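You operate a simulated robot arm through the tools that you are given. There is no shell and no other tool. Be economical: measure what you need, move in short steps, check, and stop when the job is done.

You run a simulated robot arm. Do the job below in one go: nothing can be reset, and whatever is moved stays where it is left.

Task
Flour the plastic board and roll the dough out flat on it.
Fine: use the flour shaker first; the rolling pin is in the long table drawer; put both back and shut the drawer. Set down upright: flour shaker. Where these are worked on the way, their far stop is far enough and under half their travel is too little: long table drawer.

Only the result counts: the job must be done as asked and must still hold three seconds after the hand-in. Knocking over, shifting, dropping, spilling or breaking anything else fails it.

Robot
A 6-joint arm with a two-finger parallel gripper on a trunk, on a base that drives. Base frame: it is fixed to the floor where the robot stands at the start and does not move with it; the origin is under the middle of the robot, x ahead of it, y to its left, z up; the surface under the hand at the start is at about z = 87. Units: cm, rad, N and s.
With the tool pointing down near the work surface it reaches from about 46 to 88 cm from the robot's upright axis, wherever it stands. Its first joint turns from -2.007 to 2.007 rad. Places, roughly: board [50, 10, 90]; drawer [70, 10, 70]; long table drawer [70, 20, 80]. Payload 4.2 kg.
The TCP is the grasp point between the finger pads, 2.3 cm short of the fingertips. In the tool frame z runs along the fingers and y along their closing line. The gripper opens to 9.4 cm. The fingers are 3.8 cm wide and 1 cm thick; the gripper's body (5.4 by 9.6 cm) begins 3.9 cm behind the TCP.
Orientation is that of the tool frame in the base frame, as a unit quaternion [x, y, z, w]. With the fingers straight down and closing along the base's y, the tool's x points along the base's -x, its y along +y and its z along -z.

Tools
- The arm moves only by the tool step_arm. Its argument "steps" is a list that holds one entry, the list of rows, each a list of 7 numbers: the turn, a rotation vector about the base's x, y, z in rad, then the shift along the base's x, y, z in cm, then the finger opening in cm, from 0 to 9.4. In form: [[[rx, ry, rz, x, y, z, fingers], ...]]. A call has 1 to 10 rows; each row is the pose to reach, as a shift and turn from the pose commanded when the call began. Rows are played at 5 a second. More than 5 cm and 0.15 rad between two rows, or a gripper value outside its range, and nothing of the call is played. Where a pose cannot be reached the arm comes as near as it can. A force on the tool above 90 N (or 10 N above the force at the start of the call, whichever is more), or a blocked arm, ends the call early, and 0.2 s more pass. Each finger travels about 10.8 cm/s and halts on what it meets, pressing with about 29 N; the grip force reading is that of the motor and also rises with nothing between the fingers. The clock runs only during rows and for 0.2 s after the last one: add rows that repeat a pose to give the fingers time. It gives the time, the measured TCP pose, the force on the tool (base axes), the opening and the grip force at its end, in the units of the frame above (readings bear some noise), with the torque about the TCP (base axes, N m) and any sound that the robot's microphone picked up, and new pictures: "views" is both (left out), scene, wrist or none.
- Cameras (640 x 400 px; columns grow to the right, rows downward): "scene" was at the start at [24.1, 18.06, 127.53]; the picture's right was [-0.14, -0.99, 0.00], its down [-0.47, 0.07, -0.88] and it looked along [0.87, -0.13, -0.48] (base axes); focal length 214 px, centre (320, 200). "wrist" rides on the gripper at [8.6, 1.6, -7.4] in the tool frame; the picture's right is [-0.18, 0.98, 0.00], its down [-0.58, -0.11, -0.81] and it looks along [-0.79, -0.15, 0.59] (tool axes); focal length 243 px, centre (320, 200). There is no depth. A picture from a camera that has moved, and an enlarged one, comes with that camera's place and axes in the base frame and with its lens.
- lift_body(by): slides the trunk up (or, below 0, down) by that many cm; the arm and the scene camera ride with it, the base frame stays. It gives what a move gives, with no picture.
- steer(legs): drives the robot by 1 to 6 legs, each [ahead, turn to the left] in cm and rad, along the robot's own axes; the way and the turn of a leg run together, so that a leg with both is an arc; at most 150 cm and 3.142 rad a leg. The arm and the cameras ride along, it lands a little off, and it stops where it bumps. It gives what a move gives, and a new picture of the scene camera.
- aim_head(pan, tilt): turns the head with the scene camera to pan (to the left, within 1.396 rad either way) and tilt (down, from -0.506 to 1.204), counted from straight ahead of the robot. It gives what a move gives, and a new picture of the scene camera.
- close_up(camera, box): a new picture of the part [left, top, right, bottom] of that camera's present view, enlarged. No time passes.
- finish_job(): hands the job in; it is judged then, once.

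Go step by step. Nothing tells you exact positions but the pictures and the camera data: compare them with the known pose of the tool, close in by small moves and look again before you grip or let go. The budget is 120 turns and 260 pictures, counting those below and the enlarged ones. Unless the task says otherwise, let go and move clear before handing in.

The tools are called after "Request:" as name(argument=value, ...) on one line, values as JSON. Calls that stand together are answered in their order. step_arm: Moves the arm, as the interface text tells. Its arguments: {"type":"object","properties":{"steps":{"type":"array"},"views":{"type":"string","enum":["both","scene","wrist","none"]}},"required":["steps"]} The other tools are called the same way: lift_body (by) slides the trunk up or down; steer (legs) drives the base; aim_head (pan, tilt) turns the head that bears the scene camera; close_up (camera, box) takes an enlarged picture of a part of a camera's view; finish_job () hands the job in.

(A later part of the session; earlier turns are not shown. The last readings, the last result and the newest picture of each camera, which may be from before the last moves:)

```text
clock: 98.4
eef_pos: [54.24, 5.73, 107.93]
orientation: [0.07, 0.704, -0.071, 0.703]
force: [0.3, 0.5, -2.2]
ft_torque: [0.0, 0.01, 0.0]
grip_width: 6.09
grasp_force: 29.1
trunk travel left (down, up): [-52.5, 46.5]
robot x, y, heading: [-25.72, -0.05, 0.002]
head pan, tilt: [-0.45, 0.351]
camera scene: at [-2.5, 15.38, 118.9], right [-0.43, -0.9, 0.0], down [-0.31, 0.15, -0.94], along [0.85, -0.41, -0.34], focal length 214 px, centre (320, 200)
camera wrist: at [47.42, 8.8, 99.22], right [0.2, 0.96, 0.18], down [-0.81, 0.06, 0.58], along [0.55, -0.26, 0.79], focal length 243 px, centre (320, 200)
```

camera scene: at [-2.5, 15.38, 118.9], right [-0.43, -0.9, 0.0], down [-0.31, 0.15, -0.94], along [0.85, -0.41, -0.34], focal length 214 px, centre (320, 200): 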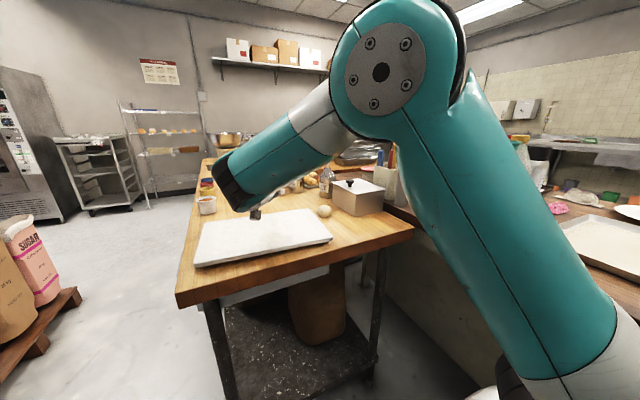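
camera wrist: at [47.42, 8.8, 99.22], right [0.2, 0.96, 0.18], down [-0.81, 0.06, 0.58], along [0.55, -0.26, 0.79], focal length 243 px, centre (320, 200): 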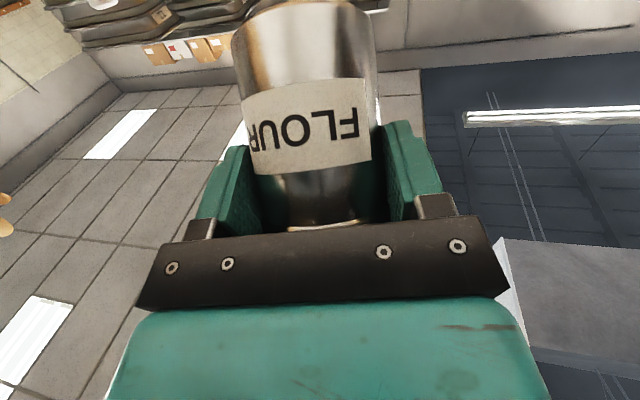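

Upright again. Next I pitch back to the gripping attitude and carry it above its old place.

Request:
step_arm(steps=[[[0.0278, 0.1372, 0, -1, -0.5, 0.5, 5], [0.0556, 0.2744, 0, -2, -1.5, 1, 5], [0.0834, 0.4116, 0, -3, -3, 1, 5], [0.1112, 0.5488, 0, -4, -6, 1, 5], [0.139, 0.686, 0, -5, -9, 1, 5], [0.139, 0.686, 0, -6, -13, 1, 5], [0.139, 0.686, 0, -6.7, -17, 0, 5], [0.139, 0.686, 0, -6.77, -20, -2, 5], [0.139, 0.686, 0, -6.77, -22.7, -5, 5], [0.139, 0.686, 0, -6.77, -22.7, -5, 5]]])

```text
clock: 100.6
eef_pos: [47.53, -17.06, 102.85]
orientation: [0.09, 0.902, -0.042, 0.42]
force: [-0.2, -0.4, -1.8]
ft_torque: [-0.05, 0.02, 0.02]
grip_width: 6.1
grasp_force: 28.6
trunk travel left (down, up): [-52.5, 46.5]
robot x, y, heading: [-26.0, -0.19, 0.003]
head pan, tilt: [-0.45, 0.351]
camera scene: at [-2.5, 15.38, 118.9], right [-0.43, -0.9, 0.0], down [-0.31, 0.15, -0.94], along [0.85, -0.41, -0.34], focal length 214 px, centre (320, 200)
camera wrist: at [36.8, -13.23, 100.98], right [0.31, 0.94, 0.14], down [-0.26, -0.06, 0.96], along [0.91, -0.34, 0.22], focal length 243 px, centre (320, 200)
```

scene: 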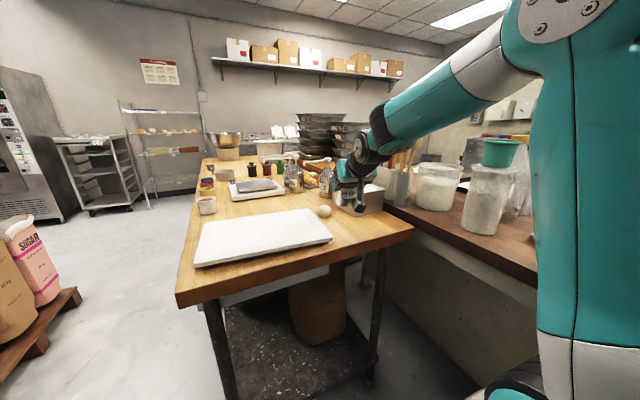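
wrist: 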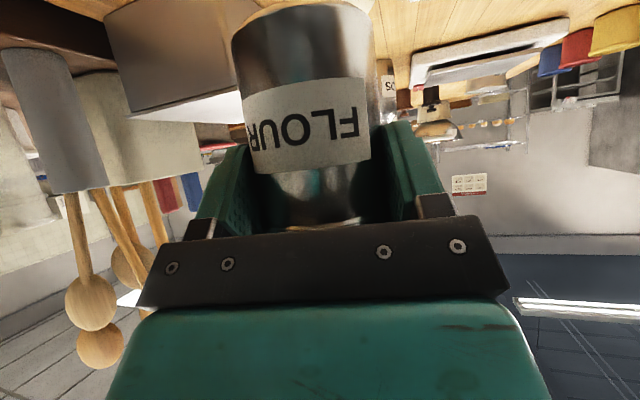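

I lower it to its original height.

Request:
step_arm(steps=[[[0, 0, 0, 0, 0, -3, 5], [0, 0, 0, 0, 0, -6, 5], [0, 0, 0, 0, 0, -8, 5], [0, 0, 0, 0, 0, -8.8, 5], [0, 0, 0, 0, 0, -9.1, 5], [0, 0, 0, 0, 0, -9.3, 5], [0, 0, 0, 0, 0, -9.3, 5]]], views="wrist")

Request:
close_up(camera="scene", box=[300, 150, 460, 250])

```text
clock: 102.2
eef_pos: [47.5, -17.06, 93.59]
orientation: [0.091, 0.902, -0.043, 0.42]
force: [0.0, 0.2, -2.1]
ft_torque: [0.01, 0.05, 0.01]
grip_width: 6.11
grasp_force: 28.6
trunk travel left (down, up): [-52.5, 46.5]
robot x, y, heading: [-25.93, -0.36, 0.0]
head pan, tilt: [-0.45, 0.351]
camera wrist: at [36.87, -13.15, 91.77], right [0.31, 0.94, 0.14], down [-0.26, -0.06, 0.96], along [0.91, -0.34, 0.22], focal length 243 px, centre (320, 200)
```

wrist: 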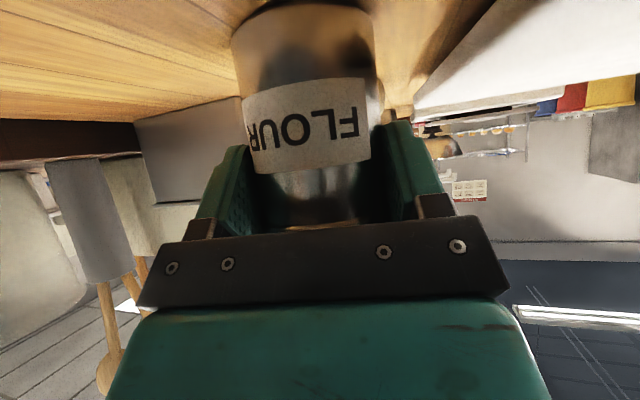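

```text
4.00 times, centred on (380, 200) of scene
camera zoom: at [-2.5, 15.37, 118.9], right [-0.43, -0.9, 0.0], down [-0.31, 0.15, -0.94], along [0.85, -0.41, -0.34], focal length 858 px, centre (80, 200)
```

zoom: 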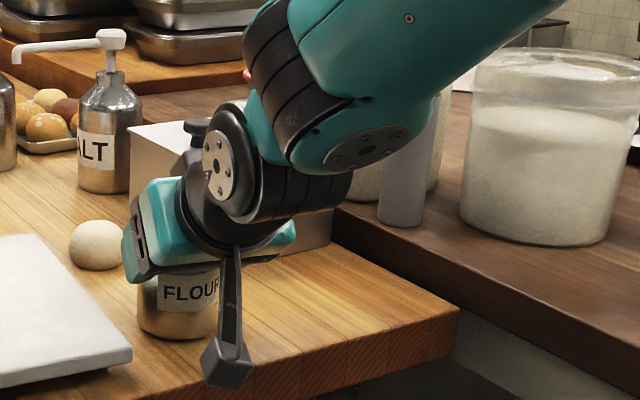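

It still hangs free by a hair. I'll ease down until it bears, then open.

Request:
step_arm(steps=[[[0, 0, 0, 0, 0, -0.1, 5], [0, 0, 0, 0, 0, -0.2, 5], [0, 0, 0, 0, 0, -0.2, 5]]], views="none")

```text
clock: 103.0
eef_pos: [47.51, -17.0, 93.54]
orientation: [0.09, 0.902, -0.043, 0.42]
force: [-0.4, 0.4, 5.8]
ft_torque: [-0.02, 0.32, 0.0]
grip_width: 6.11
grasp_force: 29.3
trunk travel left (down, up): [-52.5, 46.5]
robot x, y, heading: [-26.1, -0.02, -0.001]
head pan, tilt: [-0.45, 0.351]
```

It bears on the table. I open and withdraw backward along the approach.

Request:
step_arm(steps=[[[0, 0, 0, 0, 0, 0, 7], [0, 0, 0, 0, 0, 0, 9.4], [0, 0, 0, 0, 0, 0, 9.4], [0, 0, 0, -2, 0.4, 0.2, 9.4], [0, 0, 0, -4.5, 0.9, 0.2, 9.4], [0, 0, 0, -8, 1.6, 0.5, 9.4], [0, 0, 0, -12, 2.4, 2, 9.4], [0, 0, 0, -15, 3, 6, 9.4], [0, 0, 0, -15, 4, 11, 9.4], [0, 0, 0, -15, 5, 16, 9.4]]])

Request:
close_up(camera="scene", box=[180, 140, 420, 290])

```text
refused: row 8 steps farther than a row can; nothing moved
```

```text
2.67 times, centred on (300, 215) of scene
camera zoom: at [-2.53, 15.38, 118.91], right [-0.43, -0.9, 0.0], down [-0.31, 0.15, -0.94], along [0.85, -0.41, -0.34], focal length 572 px, centre (373, 160)
```

zoom: 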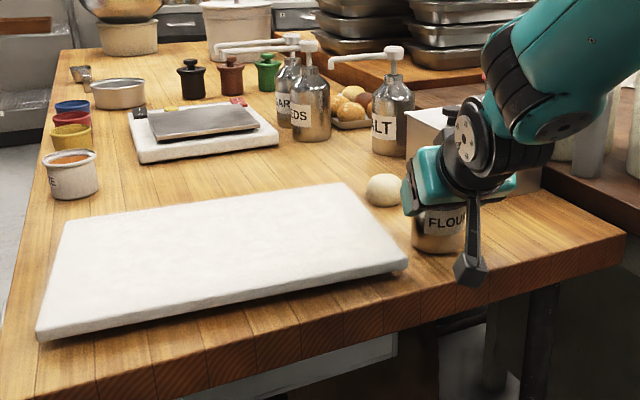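

Request:
step_arm(steps=[[[0, 0, 0, 0, 0, 0, 7], [0, 0, 0, 0, 0, 0, 9.4], [0, 0, 0, 0, 0, 0, 9.4], [0, 0, 0, -2, 0.4, 0.2, 9.4], [0, 0, 0, -4.5, 0.9, 0.2, 9.4], [0, 0, 0, -8, 1.6, 0.5, 9.4], [0, 0, 0, -12, 2.4, 2, 9.4], [0, 0, 0, -14, 3, 6, 9.4], [0, 0, 0, -14, 4, 10, 9.4], [0, 0, 0, -14, 5, 14, 9.4]]])

Request:
close_up(camera="scene", box=[180, 140, 420, 290])

```text
clock: 105.2
eef_pos: [33.52, -11.87, 107.54]
orientation: [0.09, 0.902, -0.042, 0.419]
force: [0.3, 0.1, -0.3]
ft_torque: [0.03, 0.01, 0.01]
grip_width: 9.39
grasp_force: 0.0
trunk travel left (down, up): [-52.5, 46.5]
robot x, y, heading: [-25.85, -0.0, 0.002]
head pan, tilt: [-0.45, 0.351]
camera scene: at [-2.5, 15.37, 118.89], right [-0.43, -0.9, 0.0], down [-0.31, 0.15, -0.94], along [0.85, -0.41, -0.34], focal length 214 px, centre (320, 200)
camera wrist: at [22.96, -8.04, 105.62], right [0.31, 0.94, 0.14], down [-0.26, -0.06, 0.96], along [0.91, -0.34, 0.22], focal length 243 px, centre (320, 200)
```

scene: 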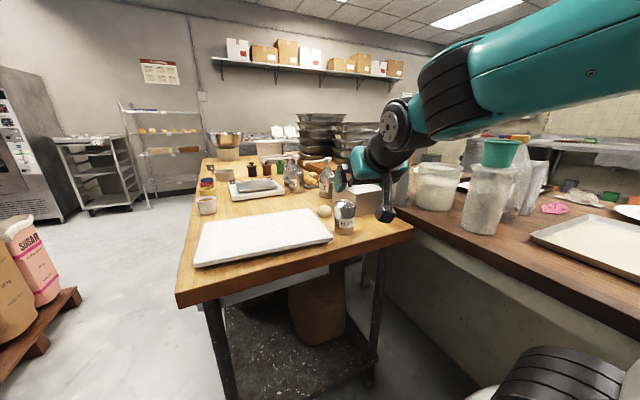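
wrist: 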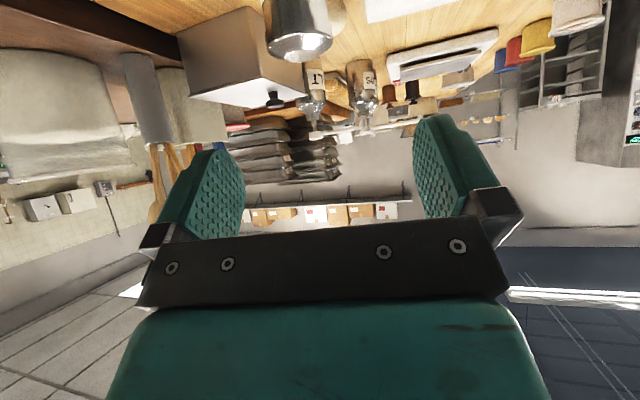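

```text
2.67 times, centred on (300, 215) of scene
camera zoom: at [-2.5, 15.37, 118.89], right [-0.43, -0.9, 0.0], down [-0.31, 0.15, -0.94], along [0.85, -0.41, -0.34], focal length 572 px, centre (373, 160)
```

zoom: 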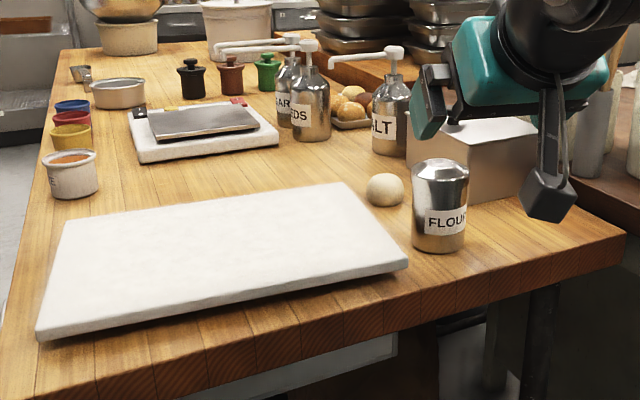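

The shaker stands upright and the board is floured. Next is the dough at about (59, -16): I raise the trunk 10 cm, drive 15 cm closer and turn the tool down, fingers closing along x.

Request:
lift_body(by=10)

Request:
steer(legs=[[15, 0]])

Request:
step_arm(steps=[[[0.02, 0.138, 0, 0, 2, 0, 9.4], [0.04, 0.276, 0, 0, 3, 0, 9.4], [0.06, 0.414, 0, 0, 4, 0, 9.4], [0.08, 0.552, 0, 0, 5, 0, 9.4], [0.1, 0.69, 0, 0, 6, 0, 9.4], [0.1, 0.69, 0, 0, 6, 0, 9.4]]], views="scene")

```text
clock: 106.5
eef_pos: [33.56, -11.96, 117.52]
orientation: [0.09, 0.902, -0.042, 0.42]
force: [0.1, 0.1, -0.1]
ft_torque: [0.03, 0.0, -0.03]
grip_width: 9.4
grasp_force: 0.1
trunk travel left (down, up): [-62.5, 36.5]
robot x, y, heading: [-25.98, -0.04, 0.005]
head pan, tilt: [-0.45, 0.351]
```

```text
clock: 107.9
eef_pos: [48.63, -12.06, 117.42]
orientation: [0.091, 0.902, -0.043, 0.42]
force: [-0.2, -0.2, -0.1]
ft_torque: [0.03, -0.01, -0.03]
grip_width: 9.39
grasp_force: 0.1
trunk travel left (down, up): [-62.5, 36.5]
robot x, y, heading: [-10.69, -0.07, 0.001]
head pan, tilt: [-0.45, 0.351]
camera scene: at [12.56, 15.35, 128.9], right [-0.43, -0.9, 0.0], down [-0.31, 0.15, -0.94], along [0.85, -0.41, -0.34], focal length 214 px, centre (320, 200)
```

scene: 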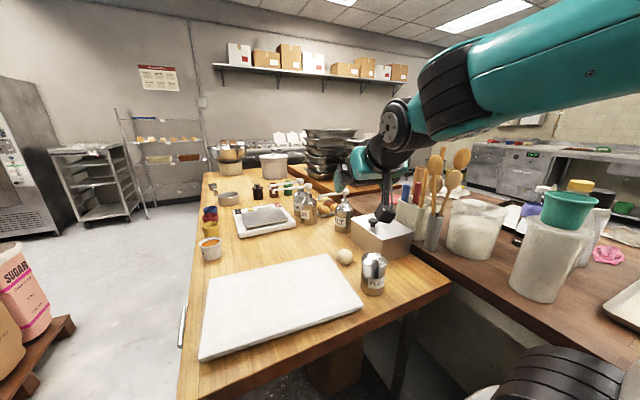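

```text
clock: 109.3
eef_pos: [48.49, -6.07, 117.55]
orientation: [0.092, 0.992, -0.027, 0.084]
force: [1.1, -0.2, 0.5]
ft_torque: [-0.03, 0.02, 0.01]
grip_width: 9.39
grasp_force: 0.1
trunk travel left (down, up): [-62.5, 36.5]
robot x, y, heading: [-11.07, -0.32, 0.002]
head pan, tilt: [-0.45, 0.351]
camera scene: at [12.55, 15.35, 128.9], right [-0.43, -0.9, 0.0], down [-0.31, 0.15, -0.94], along [0.85, -0.41, -0.34], focal length 214 px, centre (320, 200)
```

scene: 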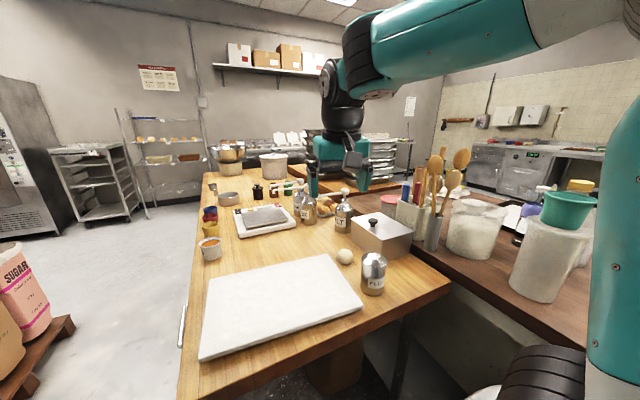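

Good. I lower and straighten the tool to vertical first, then yaw it.

Request:
step_arm(steps=[[[0, 0, 0, 1, -1, -4, 9.4], [0.023, 0.054, 0, 2, -2, -8, 9.4], [0.046, 0.108, 0, 3, -3, -11, 9.4], [0.069, 0.162, 0, 4, -4, -13, 9.4], [0.069, 0.162, 0, 4, -4, -13, 9.4]]], views="none")

Request:
step_arm(steps=[[[0, 0, -0.145, 0.5, 0, 0, 9.4], [0, 0, -0.29, 1, -1, 0, 9.4], [0, 0, -0.435, 1.5, -1, 0, 9.4], [0, 0, -0.58, 2, -2, 0, 9.4], [0, 0, -0.725, 3, -3, 0, 9.4], [0, 0, -0.87, 4, -4, 0, 9.4], [0, 0, -1.015, 5, -5, 0, 8], [0, 0, -1.16, 6, -6, 0, 7], [0, 0, -1.305, 6.3, -6, 0, 6.8], [0, 0, -1.41, 6.3, -6, 0, 6.8]]])

```text
clock: 110.5
eef_pos: [52.68, -9.96, 104.43]
orientation: [0.092, 0.996, 0.0, 0.0]
force: [-0.9, -0.3, 0.0]
ft_torque: [0.0, -0.01, 0.01]
grip_width: 9.4
grasp_force: 0.0
trunk travel left (down, up): [-62.5, 36.5]
robot x, y, heading: [-11.19, 0.03, 0.005]
head pan, tilt: [-0.45, 0.351]
```

```text
clock: 112.7
eef_pos: [58.88, -15.99, 104.44]
orientation: [0.717, 0.698, -0.001, 0.001]
force: [-0.4, 0.1, 0.1]
ft_torque: [-0.01, 0.01, 0.02]
grip_width: 6.81
grasp_force: 0.1
trunk travel left (down, up): [-62.5, 36.5]
robot x, y, heading: [-10.93, 0.0, 0.003]
head pan, tilt: [-0.45, 0.351]
camera scene: at [12.55, 15.35, 128.9], right [-0.43, -0.9, 0.0], down [-0.31, 0.15, -0.94], along [0.85, -0.41, -0.34], focal length 214 px, centre (320, 200)
camera wrist: at [60.87, -7.37, 111.85], right [0.98, -0.21, 0.0], down [-0.12, -0.58, 0.81], along [-0.17, -0.79, -0.59], focal length 243 px, centre (320, 200)
```

scene: 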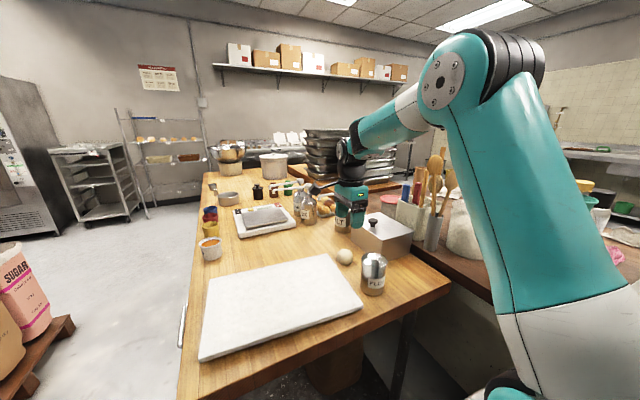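
wrist: 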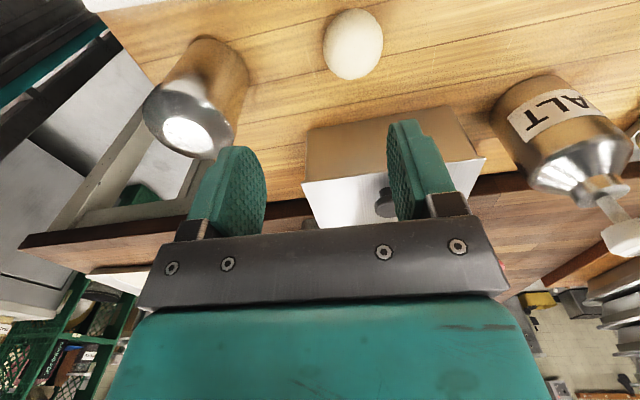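

The dough is at about (61.4, -16.5). I centre over it and lower partway.

Request:
step_arm(steps=[[[0, 0, 0, 2.5, -0.5, -2, 7.2], [0, 0, 0, 2.5, -0.5, -6, 7.2], [0, 0, 0, 2.5, -0.5, -9, 7.2], [0, 0, 0, 2.5, -0.5, -9, 7.2]]])

Request:
close_up(camera="scene", box=[280, 190, 440, 290])

```text
clock: 113.7
eef_pos: [61.48, -16.42, 95.46]
orientation: [0.716, 0.698, -0.001, 0.001]
force: [0.2, 0.5, 0.0]
ft_torque: [0.03, 0.01, 0.02]
grip_width: 7.23
grasp_force: 0.1
trunk travel left (down, up): [-62.5, 36.5]
robot x, y, heading: [-10.66, 0.14, -0.0]
head pan, tilt: [-0.45, 0.351]
camera scene: at [12.55, 15.35, 128.9], right [-0.43, -0.9, 0.0], down [-0.31, 0.15, -0.94], along [0.85, -0.41, -0.34], focal length 214 px, centre (320, 200)
camera wrist: at [63.38, -7.81, 102.88], right [0.98, -0.21, 0.0], down [-0.12, -0.58, 0.81], along [-0.17, -0.79, -0.59], focal length 243 px, centre (320, 200)
```

scene: 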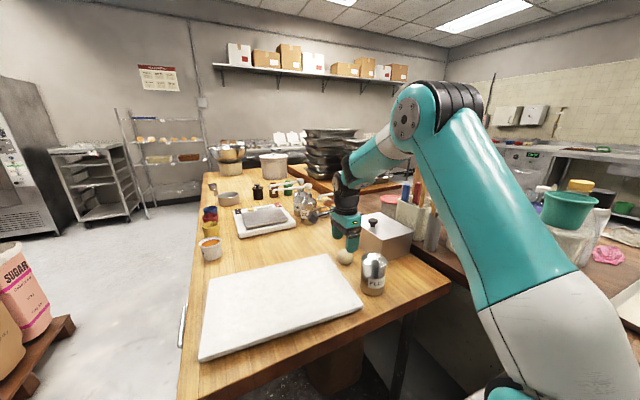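
wrist: 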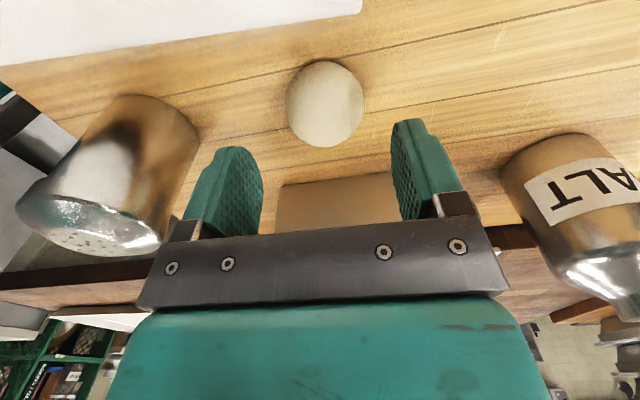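

```text
4.00 times, centred on (360, 240) of scene
camera zoom: at [12.55, 15.35, 128.9], right [-0.43, -0.9, 0.0], down [-0.31, 0.15, -0.94], along [0.85, -0.41, -0.34], focal length 858 px, centre (160, 40)
```

zoom: 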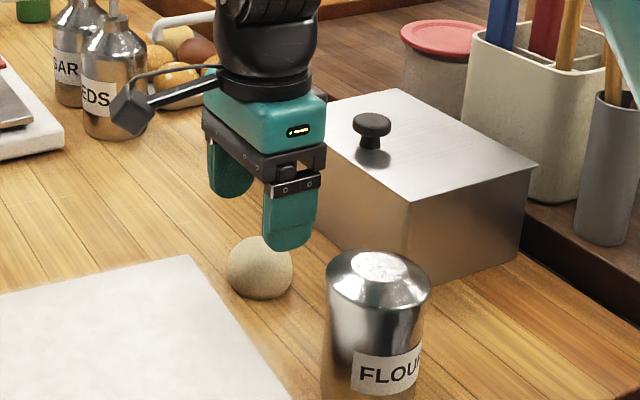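

Centred within a few millimetres. I lower around the dough and close gently.

Request:
step_arm(steps=[[[0, 0, 0, 0.4, 0.3, -2.5, 7.2], [0, 0, 0, 0.4, 0.3, -4.5, 7.2], [0, 0, 0, 0.4, 0.3, -5.4, 7.2], [0, 0, 0, 0.4, 0.3, -5.4, 6], [0, 0, 0, 0.4, 0.3, -5.4, 5], [0, 0, 0, 0.4, 0.3, -5.4, 4.5], [0, 0, 0, 0.4, 0.3, -5.4, 4.3], [0, 0, 0, 0.4, 0.3, -5.4, 4.3]]], views="wrist")

```text
clock: 115.5
eef_pos: [61.73, -16.22, 90.07]
orientation: [0.716, 0.698, 0.0, 0.001]
force: [0.6, 0.2, 0.1]
ft_torque: [0.04, -0.01, -0.04]
grip_width: 5.15
grasp_force: 14.1
trunk travel left (down, up): [-62.5, 36.5]
robot x, y, heading: [-11.09, -0.24, 0.003]
head pan, tilt: [-0.45, 0.351]
camera wrist: at [63.76, -7.5, 97.46], right [0.98, -0.21, 0.0], down [-0.12, -0.58, 0.81], along [-0.17, -0.79, -0.59], focal length 243 px, centre (320, 200)
```

wrist: 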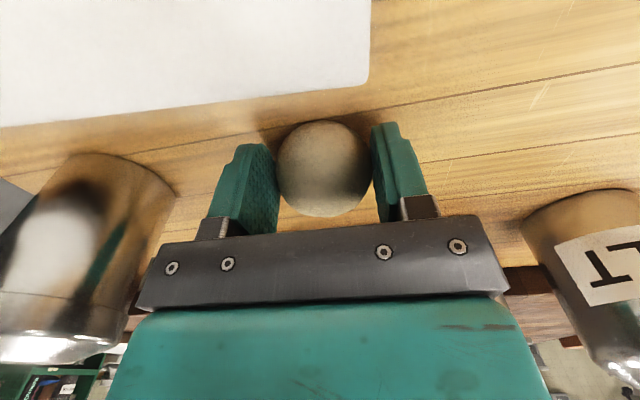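

Held. I lift it and carry it to the middle of the board.

Request:
step_arm(steps=[[[0, 0, 0, 0, 0, 3, 4.3], [0, 0, 0, 0, 1, 7, 4.3], [0, 0, 0, -1, 5, 9, 4.3], [0, 0, 0, -2, 9.5, 9, 4.3], [0, 0, 0, -3, 14, 9, 4.3], [0, 0, 0, -5, 18, 9, 4.3], [0, 0, 0, -6.5, 21.2, 7, 4.3], [0, 0, 0, -6.5, 21.2, 4, 4.3], [0, 0, 0, -6.5, 21.2, 3, 4.3], [0, 0, 0, -6.5, 21.2, 3, 4.3]]])

Request:
close_up(camera="scene", box=[180, 200, 340, 300])

```text
clock: 117.7
eef_pos: [55.41, 5.03, 93.0]
orientation: [0.716, 0.698, -0.001, 0.001]
force: [-0.1, 0.1, 0.1]
ft_torque: [0.02, -0.03, -0.01]
grip_width: 5.12
grasp_force: 13.6
trunk travel left (down, up): [-62.5, 36.5]
robot x, y, heading: [-10.8, 0.29, -0.004]
head pan, tilt: [-0.45, 0.351]
camera scene: at [12.55, 15.35, 128.9], right [-0.43, -0.9, 0.0], down [-0.31, 0.15, -0.94], along [0.85, -0.41, -0.34], focal length 214 px, centre (320, 200)
camera wrist: at [57.29, 13.67, 100.43], right [0.98, -0.21, 0.0], down [-0.12, -0.58, 0.81], along [-0.17, -0.79, -0.59], focal length 243 px, centre (320, 200)
```

scene: 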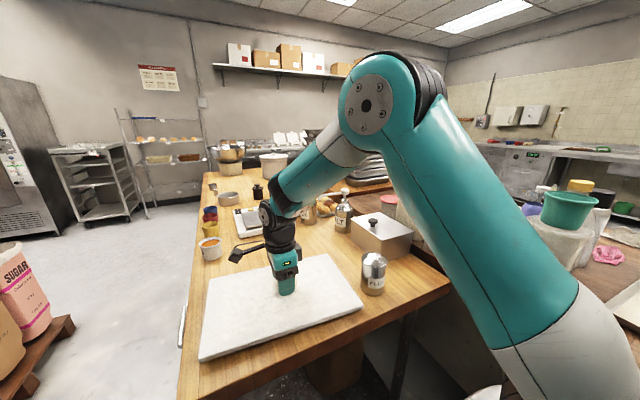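
wrist: 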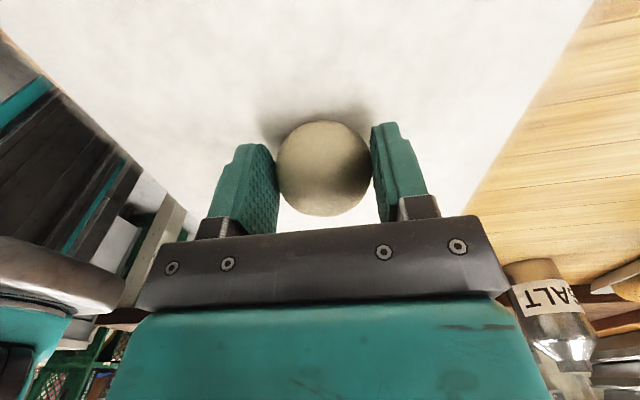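

```text
4.00 times, centred on (260, 250) of scene
camera zoom: at [12.55, 15.35, 128.9], right [-0.43, -0.9, 0.0], down [-0.31, 0.15, -0.94], along [0.85, -0.41, -0.34], focal length 858 px, centre (560, 0)
```

zoom: 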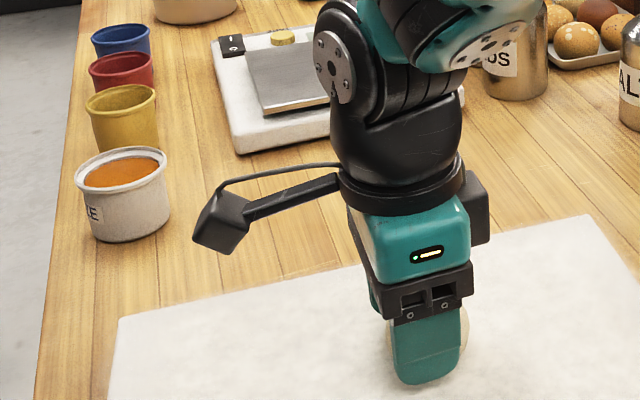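

I ease it down onto the board until it bears, watching the force.

Request:
step_arm(steps=[[[0, 0, 0, 0, 0, -0.6, 4.3], [0, 0, 0, 0, 0, -1, 4.3], [0, 0, 0, 0, 0, -1.3, 4.3], [0, 0, 0, 0, 0, -1.3, 4.3]]], views="none")

Request:
close_up(camera="scene", box=[240, 240, 320, 300])

```text
clock: 118.7
eef_pos: [55.39, 5.02, 92.13]
orientation: [0.716, 0.698, 0.002, 0.002]
force: [-2.7, -1.8, 50.0]
ft_torque: [-0.06, 1.49, 0.12]
grip_width: 5.15
grasp_force: 13.9
trunk travel left (down, up): [-62.5, 36.5]
robot x, y, heading: [-10.89, 0.59, 0.002]
head pan, tilt: [-0.45, 0.351]
```

```text
6.67 times, centred on (280, 270) of scene
camera zoom: at [12.38, 15.33, 129.0], right [-0.43, -0.9, 0.0], down [-0.31, 0.15, -0.94], along [0.85, -0.41, -0.34], focal length 1430 px, centre (587, -267)
```

zoom: 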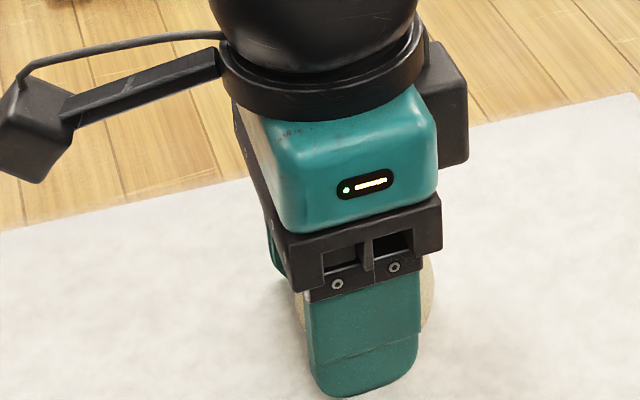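

It's in contact. I ease off slightly, open, and rise clear.

Request:
step_arm(steps=[[[0, 0, 0, 0, 0, 0.35, 4.3], [0, 0, 0, 0, 0, 0.45, 5.5], [0, 0, 0, 0, 0, 0.45, 7.2], [0, 0, 0, 0, 0, 0.45, 7.2], [0, 0, 0, 0, 0, 4, 7.2], [0, 0, 0, 0, 0, 8, 7.2], [0, 0, 0, 0, 0, 12, 7.2], [0, 0, 0, 0, 0, 12, 7.2]]])

```text
clock: 120.5
eef_pos: [55.24, 4.97, 103.9]
orientation: [0.716, 0.698, 0.0, 0.001]
force: [0.3, 0.3, -0.1]
ft_torque: [-0.04, 0.01, 0.03]
grip_width: 7.19
grasp_force: 0.0
trunk travel left (down, up): [-62.5, 36.5]
robot x, y, heading: [-10.93, -0.05, -0.003]
head pan, tilt: [-0.45, 0.351]
camera scene: at [12.56, 15.35, 128.9], right [-0.43, -0.9, 0.0], down [-0.31, 0.15, -0.94], along [0.85, -0.41, -0.34], focal length 214 px, centre (320, 200)
camera wrist: at [57.16, 13.68, 111.31], right [0.98, -0.21, 0.0], down [-0.12, -0.58, 0.81], along [-0.17, -0.79, -0.59], focal length 243 px, centre (320, 200)
```

scene: 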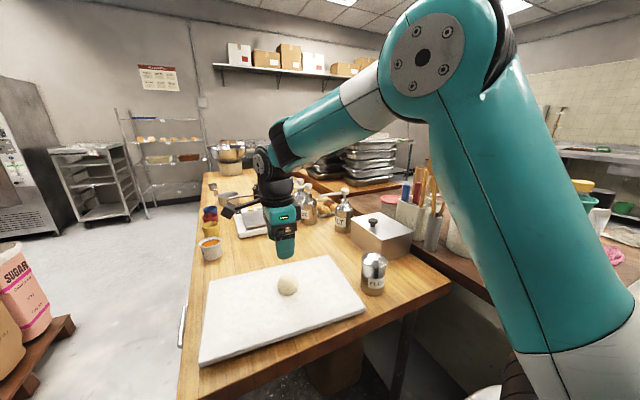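
wrist: 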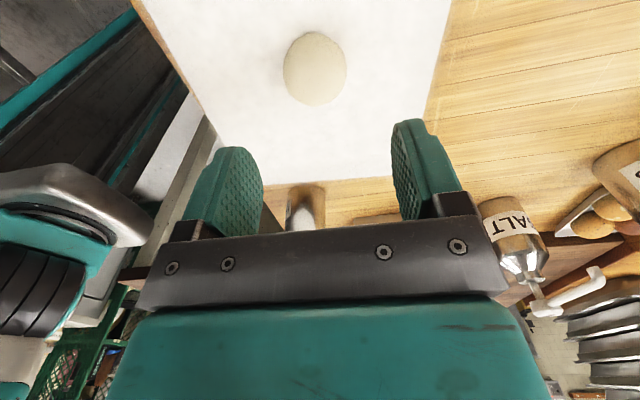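

The dough sits on the board. Now the drawer: I look at its handle on the table's left side.

Request:
aim_head(pan=0.1, tilt=0.75)

Request:
close_up(camera="scene", box=[200, 150, 360, 250])

```text
clock: 121.5
eef_pos: [55.2, 5.02, 103.89]
orientation: [0.716, 0.698, -0.001, 0.0]
force: [-0.2, 0.5, -0.4]
ft_torque: [0.0, -0.01, 0.02]
grip_width: 7.21
grasp_force: 0.1
trunk travel left (down, up): [-62.5, 36.5]
robot x, y, heading: [-10.76, 0.21, 0.006]
head pan, tilt: [0.099, 0.75]
camera scene: at [12.42, 20.22, 125.34], right [0.1, -1.0, 0.0], down [-0.68, -0.07, -0.73], along [0.73, 0.07, -0.68], focal length 214 px, centre (320, 200)
```

scene: 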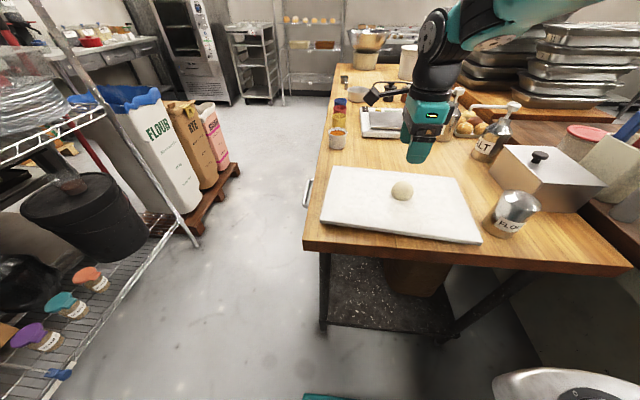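

```text
4.00 times, centred on (280, 200) of scene
camera zoom: at [12.42, 20.22, 125.34], right [0.1, -1.0, 0.0], down [-0.68, -0.07, -0.73], along [0.73, 0.07, -0.68], focal length 858 px, centre (480, 200)
```

zoom: 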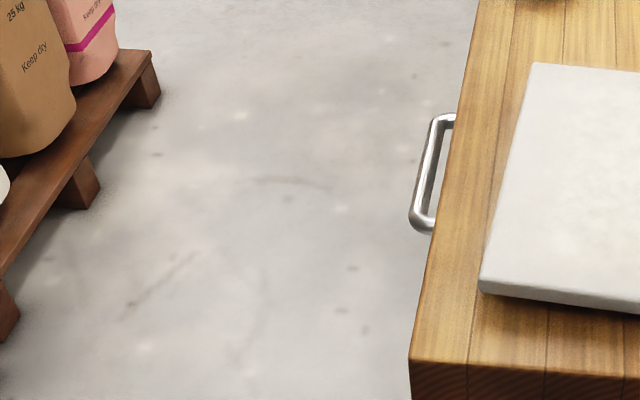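

The handle bar runs along x from about 58 to 70 at y ≈ 29. I'd reach it better from further left, so I first yaw the hand back, raise and retract it a little for driving.

Request:
step_arm(steps=[[[0, 0, 0.148, 0, 0, 1, 7.2], [0, 0, 0.296, 0, 0, 2, 7.2], [0, 0, 0.444, 0, 0, 3, 7.2], [0, 0, 0.592, -1, 0, 4, 7.2], [0, 0, 0.74, -2, 0, 4, 7.2], [0, 0, 0.888, -3, 0, 4, 7.2], [0, 0, 1.036, -4, 0, 4, 7.2], [0, 0, 1.184, -5, 0, 4, 7.2], [0, 0, 1.332, -5, 0, 4, 7.2], [0, 0, 1.48, -5, 0, 4, 7.2]]], views="none")

Request:
step_arm(steps=[[[0, -0.1, 0.117, 0, 0, 2, 9.4], [0, -0.2, 0.117, 0, 0, 4, 9.4], [0, -0.3, 0.117, 0, 0, 6, 9.4], [0, -0.4, 0.117, 0, 0, 7, 9.4], [0, -0.4, 0.117, 0, 0, 7, 9.4]]], views="scene")

```text
clock: 123.7
eef_pos: [50.36, 4.83, 107.76]
orientation: [0.056, 0.998, 0.0, 0.001]
force: [0.6, -0.7, 0.3]
ft_torque: [0.0, 0.0, -0.04]
grip_width: 7.21
grasp_force: 0.0
trunk travel left (down, up): [-62.5, 36.5]
robot x, y, heading: [-10.95, 0.63, -0.002]
head pan, tilt: [0.099, 0.75]
```

```text
refused: row 1 steps farther than a row can; nothing moved
```

Request:
step_arm(steps=[[[0, 0, 0.112, 0, 0, 1, 9.4], [0, -0.1, 0.112, 0, 0, 3, 9.4], [0, -0.2, 0.112, 0, 0, 5, 9.4], [0, -0.3, 0.112, 0, 0, 7, 9.4], [0, -0.4, 0.112, 0, 0, 7, 9.4], [0, -0.4, 0.112, 0, 0, 7, 9.4]]], views="none")

Request:
steer(legs=[[-12, 0], [0, -0.6]])

```text
clock: 125.1
eef_pos: [50.27, 4.92, 114.72]
orientation: [0.0, 0.98, 0.011, 0.2]
force: [0.1, 0.0, -1.0]
ft_torque: [0.0, -0.02, 0.0]
grip_width: 9.41
grasp_force: 0.1
trunk travel left (down, up): [-62.5, 36.5]
robot x, y, heading: [-11.12, -0.28, 0.001]
head pan, tilt: [0.099, 0.75]
```

```text
clock: 128.0
eef_pos: [30.28, -30.32, 114.62]
orientation: [0.289, 0.936, -0.048, 0.193]
force: [0.5, -1.0, -0.1]
ft_torque: [0.03, -0.04, 0.03]
grip_width: 9.36
grasp_force: 0.0
trunk travel left (down, up): [-62.5, 36.5]
robot x, y, heading: [-22.98, -0.04, -0.602]
head pan, tilt: [0.099, 0.75]
camera scene: at [7.78, 3.42, 125.33], right [-0.48, -0.88, 0.0], down [-0.6, 0.33, -0.73], along [0.64, -0.35, -0.68], focal length 214 px, centre (320, 200)
```

scene: 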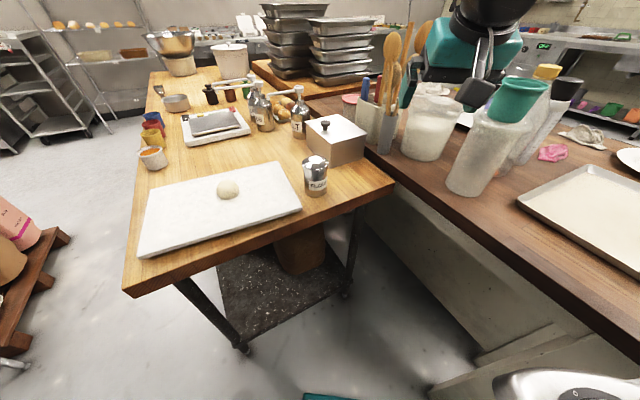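

There's plenty of room. I back up along this heading, straighten, and drive in again further left.

Request:
steer(legs=[[-33, 0], [0, 0.6]])

Request:
aim_head(pan=0.0, tilt=0.6)

```text
clock: 131.8
eef_pos: [11.06, 23.54, 114.57]
orientation: [0.001, 0.98, 0.012, 0.199]
force: [-0.1, 0.0, 0.0]
ft_torque: [-0.02, 0.0, -0.01]
grip_width: 9.41
grasp_force: 0.0
trunk travel left (down, up): [-62.5, 36.5]
robot x, y, heading: [-49.74, 18.32, 0.004]
head pan, tilt: [0.099, 0.75]
camera scene: at [-26.7, 38.75, 125.33], right [0.1, -0.99, 0.0], down [-0.68, -0.07, -0.73], along [0.73, 0.07, -0.68], focal length 214 px, centre (320, 200)
```

scene: 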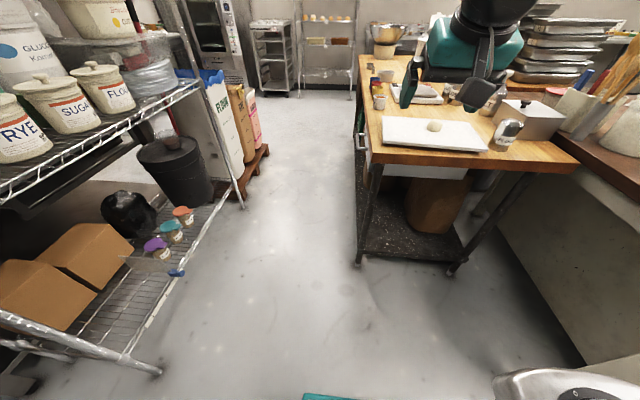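

```text
clock: 132.5
eef_pos: [11.25, 23.51, 114.73]
orientation: [0.001, 0.98, 0.011, 0.199]
force: [0.6, -0.7, 0.2]
ft_torque: [-0.03, -0.01, -0.02]
grip_width: 9.4
grasp_force: 0.0
trunk travel left (down, up): [-62.5, 36.5]
robot x, y, heading: [-50.32, 18.43, 0.001]
head pan, tilt: [0.0, 0.6]
camera scene: at [-26.11, 37.93, 126.62], right [0.0, -1.0, 0.0], down [-0.57, 0.0, -0.82], along [0.82, 0.0, -0.57], focal length 214 px, centre (320, 200)
```

scene: 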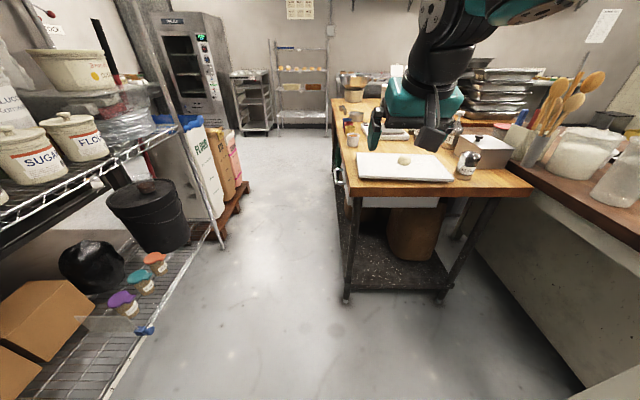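

I take a close look at the handle from this angle to get its height.

Request:
close_up(camera="scene", box=[310, 140, 390, 210])

```text
5.71 times, centred on (350, 175) of scene
camera zoom: at [-26.11, 37.93, 126.62], right [0.0, -1.0, 0.0], down [-0.57, 0.0, -0.82], along [0.82, 0.0, -0.57], focal length 1226 px, centre (149, 343)
```

zoom: 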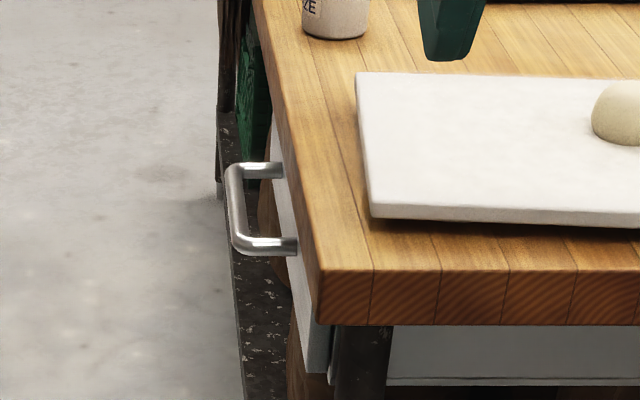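

The bar seems to be about x 62–74, y 30, z 76–78. I drive forward 46 cm and look at it with the wrist camera.

Request:
steer(legs=[[46, 0]])

Request:
step_arm(steps=[[[0, 0.1, 0, 2, 2, -1, 9.4], [0, 0.2, 0, 4, 4, -3, 9.4], [0, 0.3, 0, 6, 6, -5, 9.4], [0, 0.4, 0, 8, 8, -7, 9.4], [0, 0.4, 0, 10, 9, -9, 9.4], [0, 0.4, 0, 10, 9, -9, 9.4]]])

```text
clock: 135.2
eef_pos: [57.01, 23.22, 114.71]
orientation: [0.002, 0.98, 0.01, 0.199]
force: [-1.2, 0.2, 1.0]
ft_torque: [0.02, 0.02, 0.04]
grip_width: 9.41
grasp_force: 0.0
trunk travel left (down, up): [-62.5, 36.5]
robot x, y, heading: [-3.89, 18.29, -0.006]
head pan, tilt: [0.0, 0.6]
camera scene: at [19.81, 37.8, 126.62], right [0.0, -1.0, 0.0], down [-0.56, 0.0, -0.83], along [0.83, 0.0, -0.56], focal length 214 px, centre (320, 200)
```

scene: 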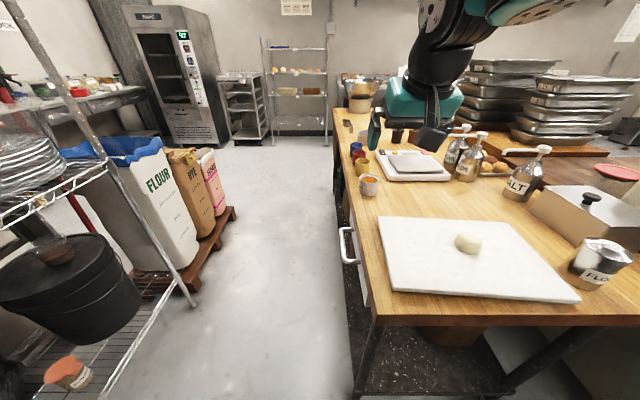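

```text
clock: 136.6
eef_pos: [67.03, 32.33, 105.69]
orientation: [0.004, 1.0, 0.011, 0.001]
force: [-0.7, 0.3, -0.2]
ft_torque: [-0.01, -0.01, -0.02]
grip_width: 9.4
grasp_force: 0.1
trunk travel left (down, up): [-62.5, 36.5]
robot x, y, heading: [-4.34, 18.27, -0.006]
head pan, tilt: [0.0, 0.6]
camera scene: at [19.8, 37.8, 126.62], right [0.0, -1.0, 0.0], down [-0.56, 0.0, -0.83], along [0.83, 0.0, -0.56], focal length 214 px, centre (320, 200)
camera wrist: at [58.52, 33.89, 113.12], right [0.19, 0.98, 0.02], down [0.58, -0.13, 0.8], along [0.79, -0.14, -0.59], focal length 243 px, centre (320, 200)
```

scene: 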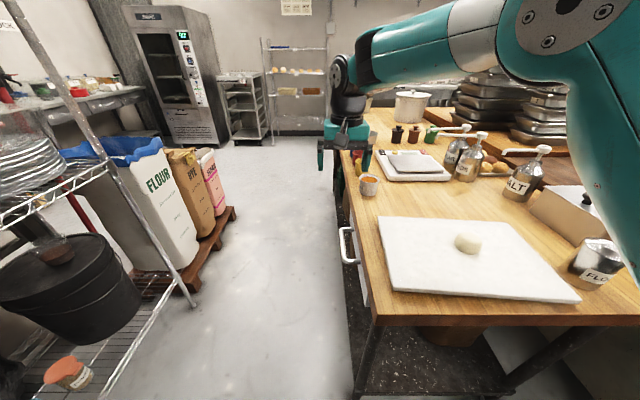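
wrist: 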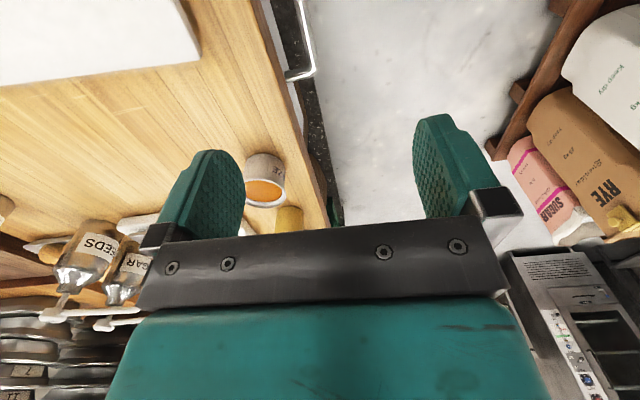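

The bar seems to be at z ≈ 76.5, x 61.5–75, y ≈ 30.3, with only about 2 cm to the table edge. I move the wrist camera in to measure it better.

Request:
step_arm(steps=[[[0, 0, 0, -4, 0.5, -4, 7], [0, 0, 0, -8, 1, -8, 7], [0, 0, 0, -11, 1.5, -11, 7], [0, 0, 0, -13, 1.5, -12, 7], [0, 0, 0, -13, 1.5, -12, 7]]], views="wrist")

Request:
close_up(camera="wrist", box=[220, 0, 380, 100])

Request:
aim_head(pan=-0.15, tilt=0.8)

Request:
close_up(camera="scene", box=[200, 100, 360, 200])

```text
refused: row 1 steps farther than a row can; nothing moved
```

```text
4.00 times, centred on (300, 50) of wrist
camera zoom: at [58.52, 33.89, 113.12], right [0.19, 0.98, 0.02], down [0.58, -0.13, 0.8], along [0.79, -0.14, -0.59], focal length 970 px, centre (400, 800)
```

zoom: 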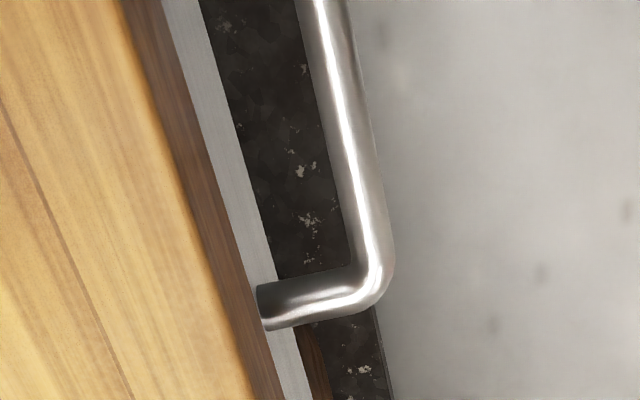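

```text
clock: 137.4
eef_pos: [67.1, 32.42, 105.63]
orientation: [0.004, 1.0, 0.011, 0.0]
force: [0.2, -0.5, -0.2]
ft_torque: [0.0, -0.02, -0.01]
grip_width: 9.43
grasp_force: 0.0
trunk travel left (down, up): [-62.5, 36.5]
robot x, y, heading: [-4.11, 18.55, 0.002]
head pan, tilt: [-0.15, 0.799]
camera scene: at [18.95, 36.6, 124.94], right [-0.15, -0.99, 0.0], down [-0.71, 0.11, -0.7], along [0.69, -0.11, -0.72], focal length 214 px, centre (320, 200)
```

scene: 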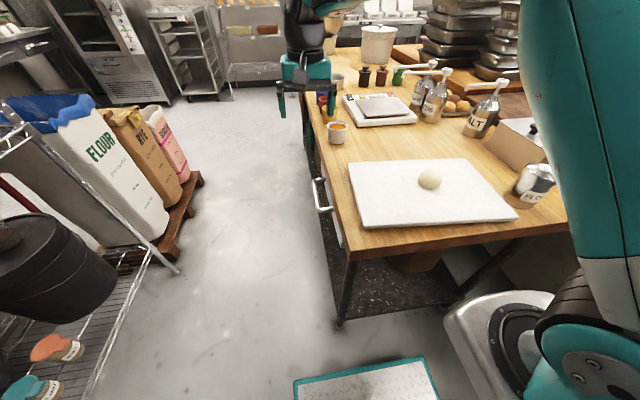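

```text
4.00 times, centred on (280, 150) of scene
camera zoom: at [18.95, 36.6, 124.94], right [-0.15, -0.99, 0.0], down [-0.71, 0.11, -0.7], along [0.69, -0.11, -0.72], focal length 858 px, centre (480, 400)
```

zoom: 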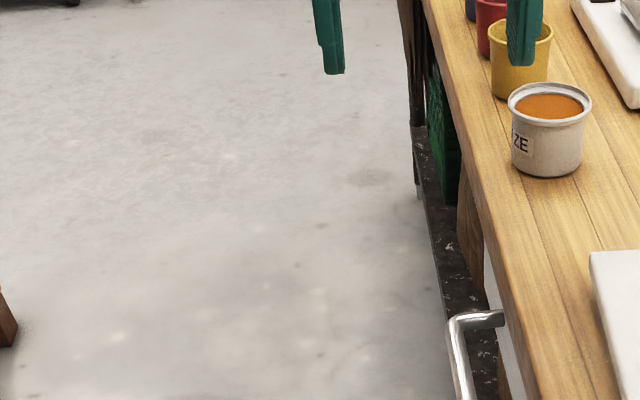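

The bar is at y 29.6–31.1 with the table edge at about 27.2. I'll hook it with just the inner finger, fully open, so the gripper body clears the tabletop: TCP y ≈ 33.6, x ≈ 65.

Request:
step_arm(steps=[[[0, 0, 0, -1, 0.5, -4, 9.4], [0, 0, 0, -2, 1.2, -8, 9.4], [0, 0, 0, -2, 1.2, -12, 9.4], [0, 0, 0, -2, 1.2, -16, 9.4], [0, 0, 0, -2, 1.2, -18, 9.4], [0, 0, 0, -2, 1.2, -18, 9.4]]])

Request:
close_up(camera="scene", box=[260, 130, 380, 230])

Request:
close_up(camera="wrist", box=[140, 60, 380, 210])

```text
clock: 138.8
eef_pos: [64.9, 33.49, 87.64]
orientation: [0.005, 1.0, 0.01, 0.001]
force: [-0.3, -0.1, -0.7]
ft_torque: [0.01, 0.03, 0.02]
grip_width: 9.41
grasp_force: 0.1
trunk travel left (down, up): [-62.5, 36.5]
robot x, y, heading: [-4.56, 18.71, -0.006]
head pan, tilt: [-0.15, 0.799]
camera scene: at [18.94, 36.59, 124.93], right [-0.15, -0.99, 0.0], down [-0.71, 0.11, -0.7], along [0.69, -0.11, -0.72], focal length 214 px, centre (320, 200)
camera wrist: at [56.41, 35.11, 95.13], right [0.19, 0.98, 0.02], down [0.58, -0.13, 0.8], along [0.79, -0.14, -0.59], focal length 243 px, centre (320, 200)
```

scene: 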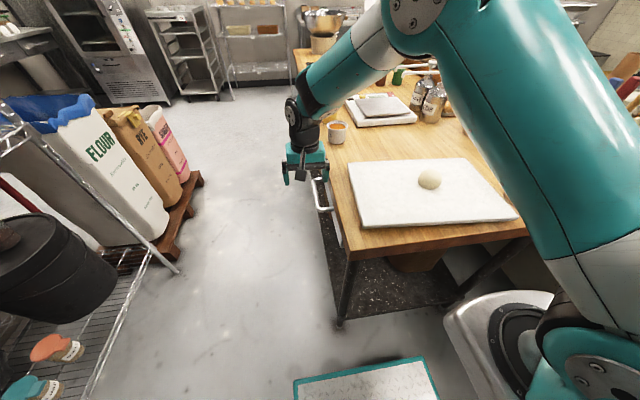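
wrist: 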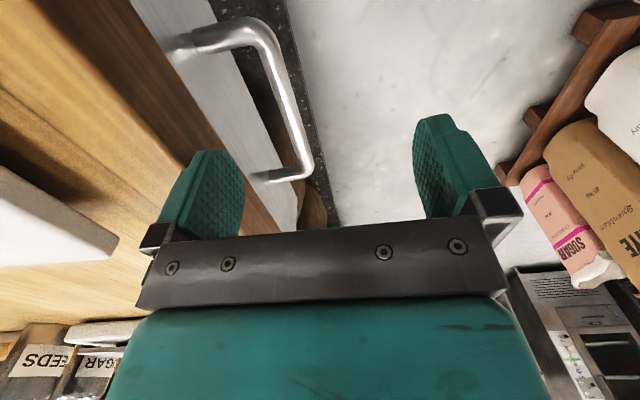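

```text
4.00 times, centred on (320, 180) of scene
camera zoom: at [18.94, 36.59, 124.93], right [-0.15, -0.99, 0.0], down [-0.71, 0.11, -0.7], along [0.69, -0.11, -0.72], focal length 858 px, centre (320, 280)
```

zoom: 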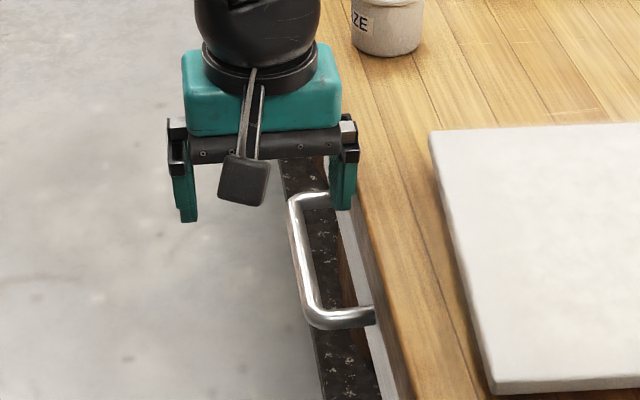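

```text
2.67 times, centred on (260, 135) of wrist
camera zoom: at [56.41, 35.11, 95.13], right [0.19, 0.98, 0.02], down [0.58, -0.13, 0.8], along [0.79, -0.14, -0.59], focal length 647 px, centre (480, 373)
```

zoom: 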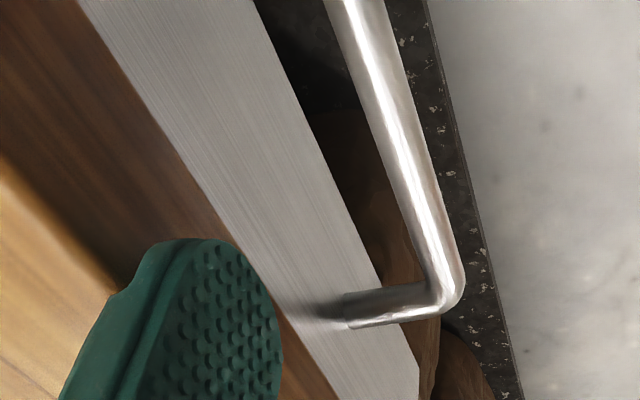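

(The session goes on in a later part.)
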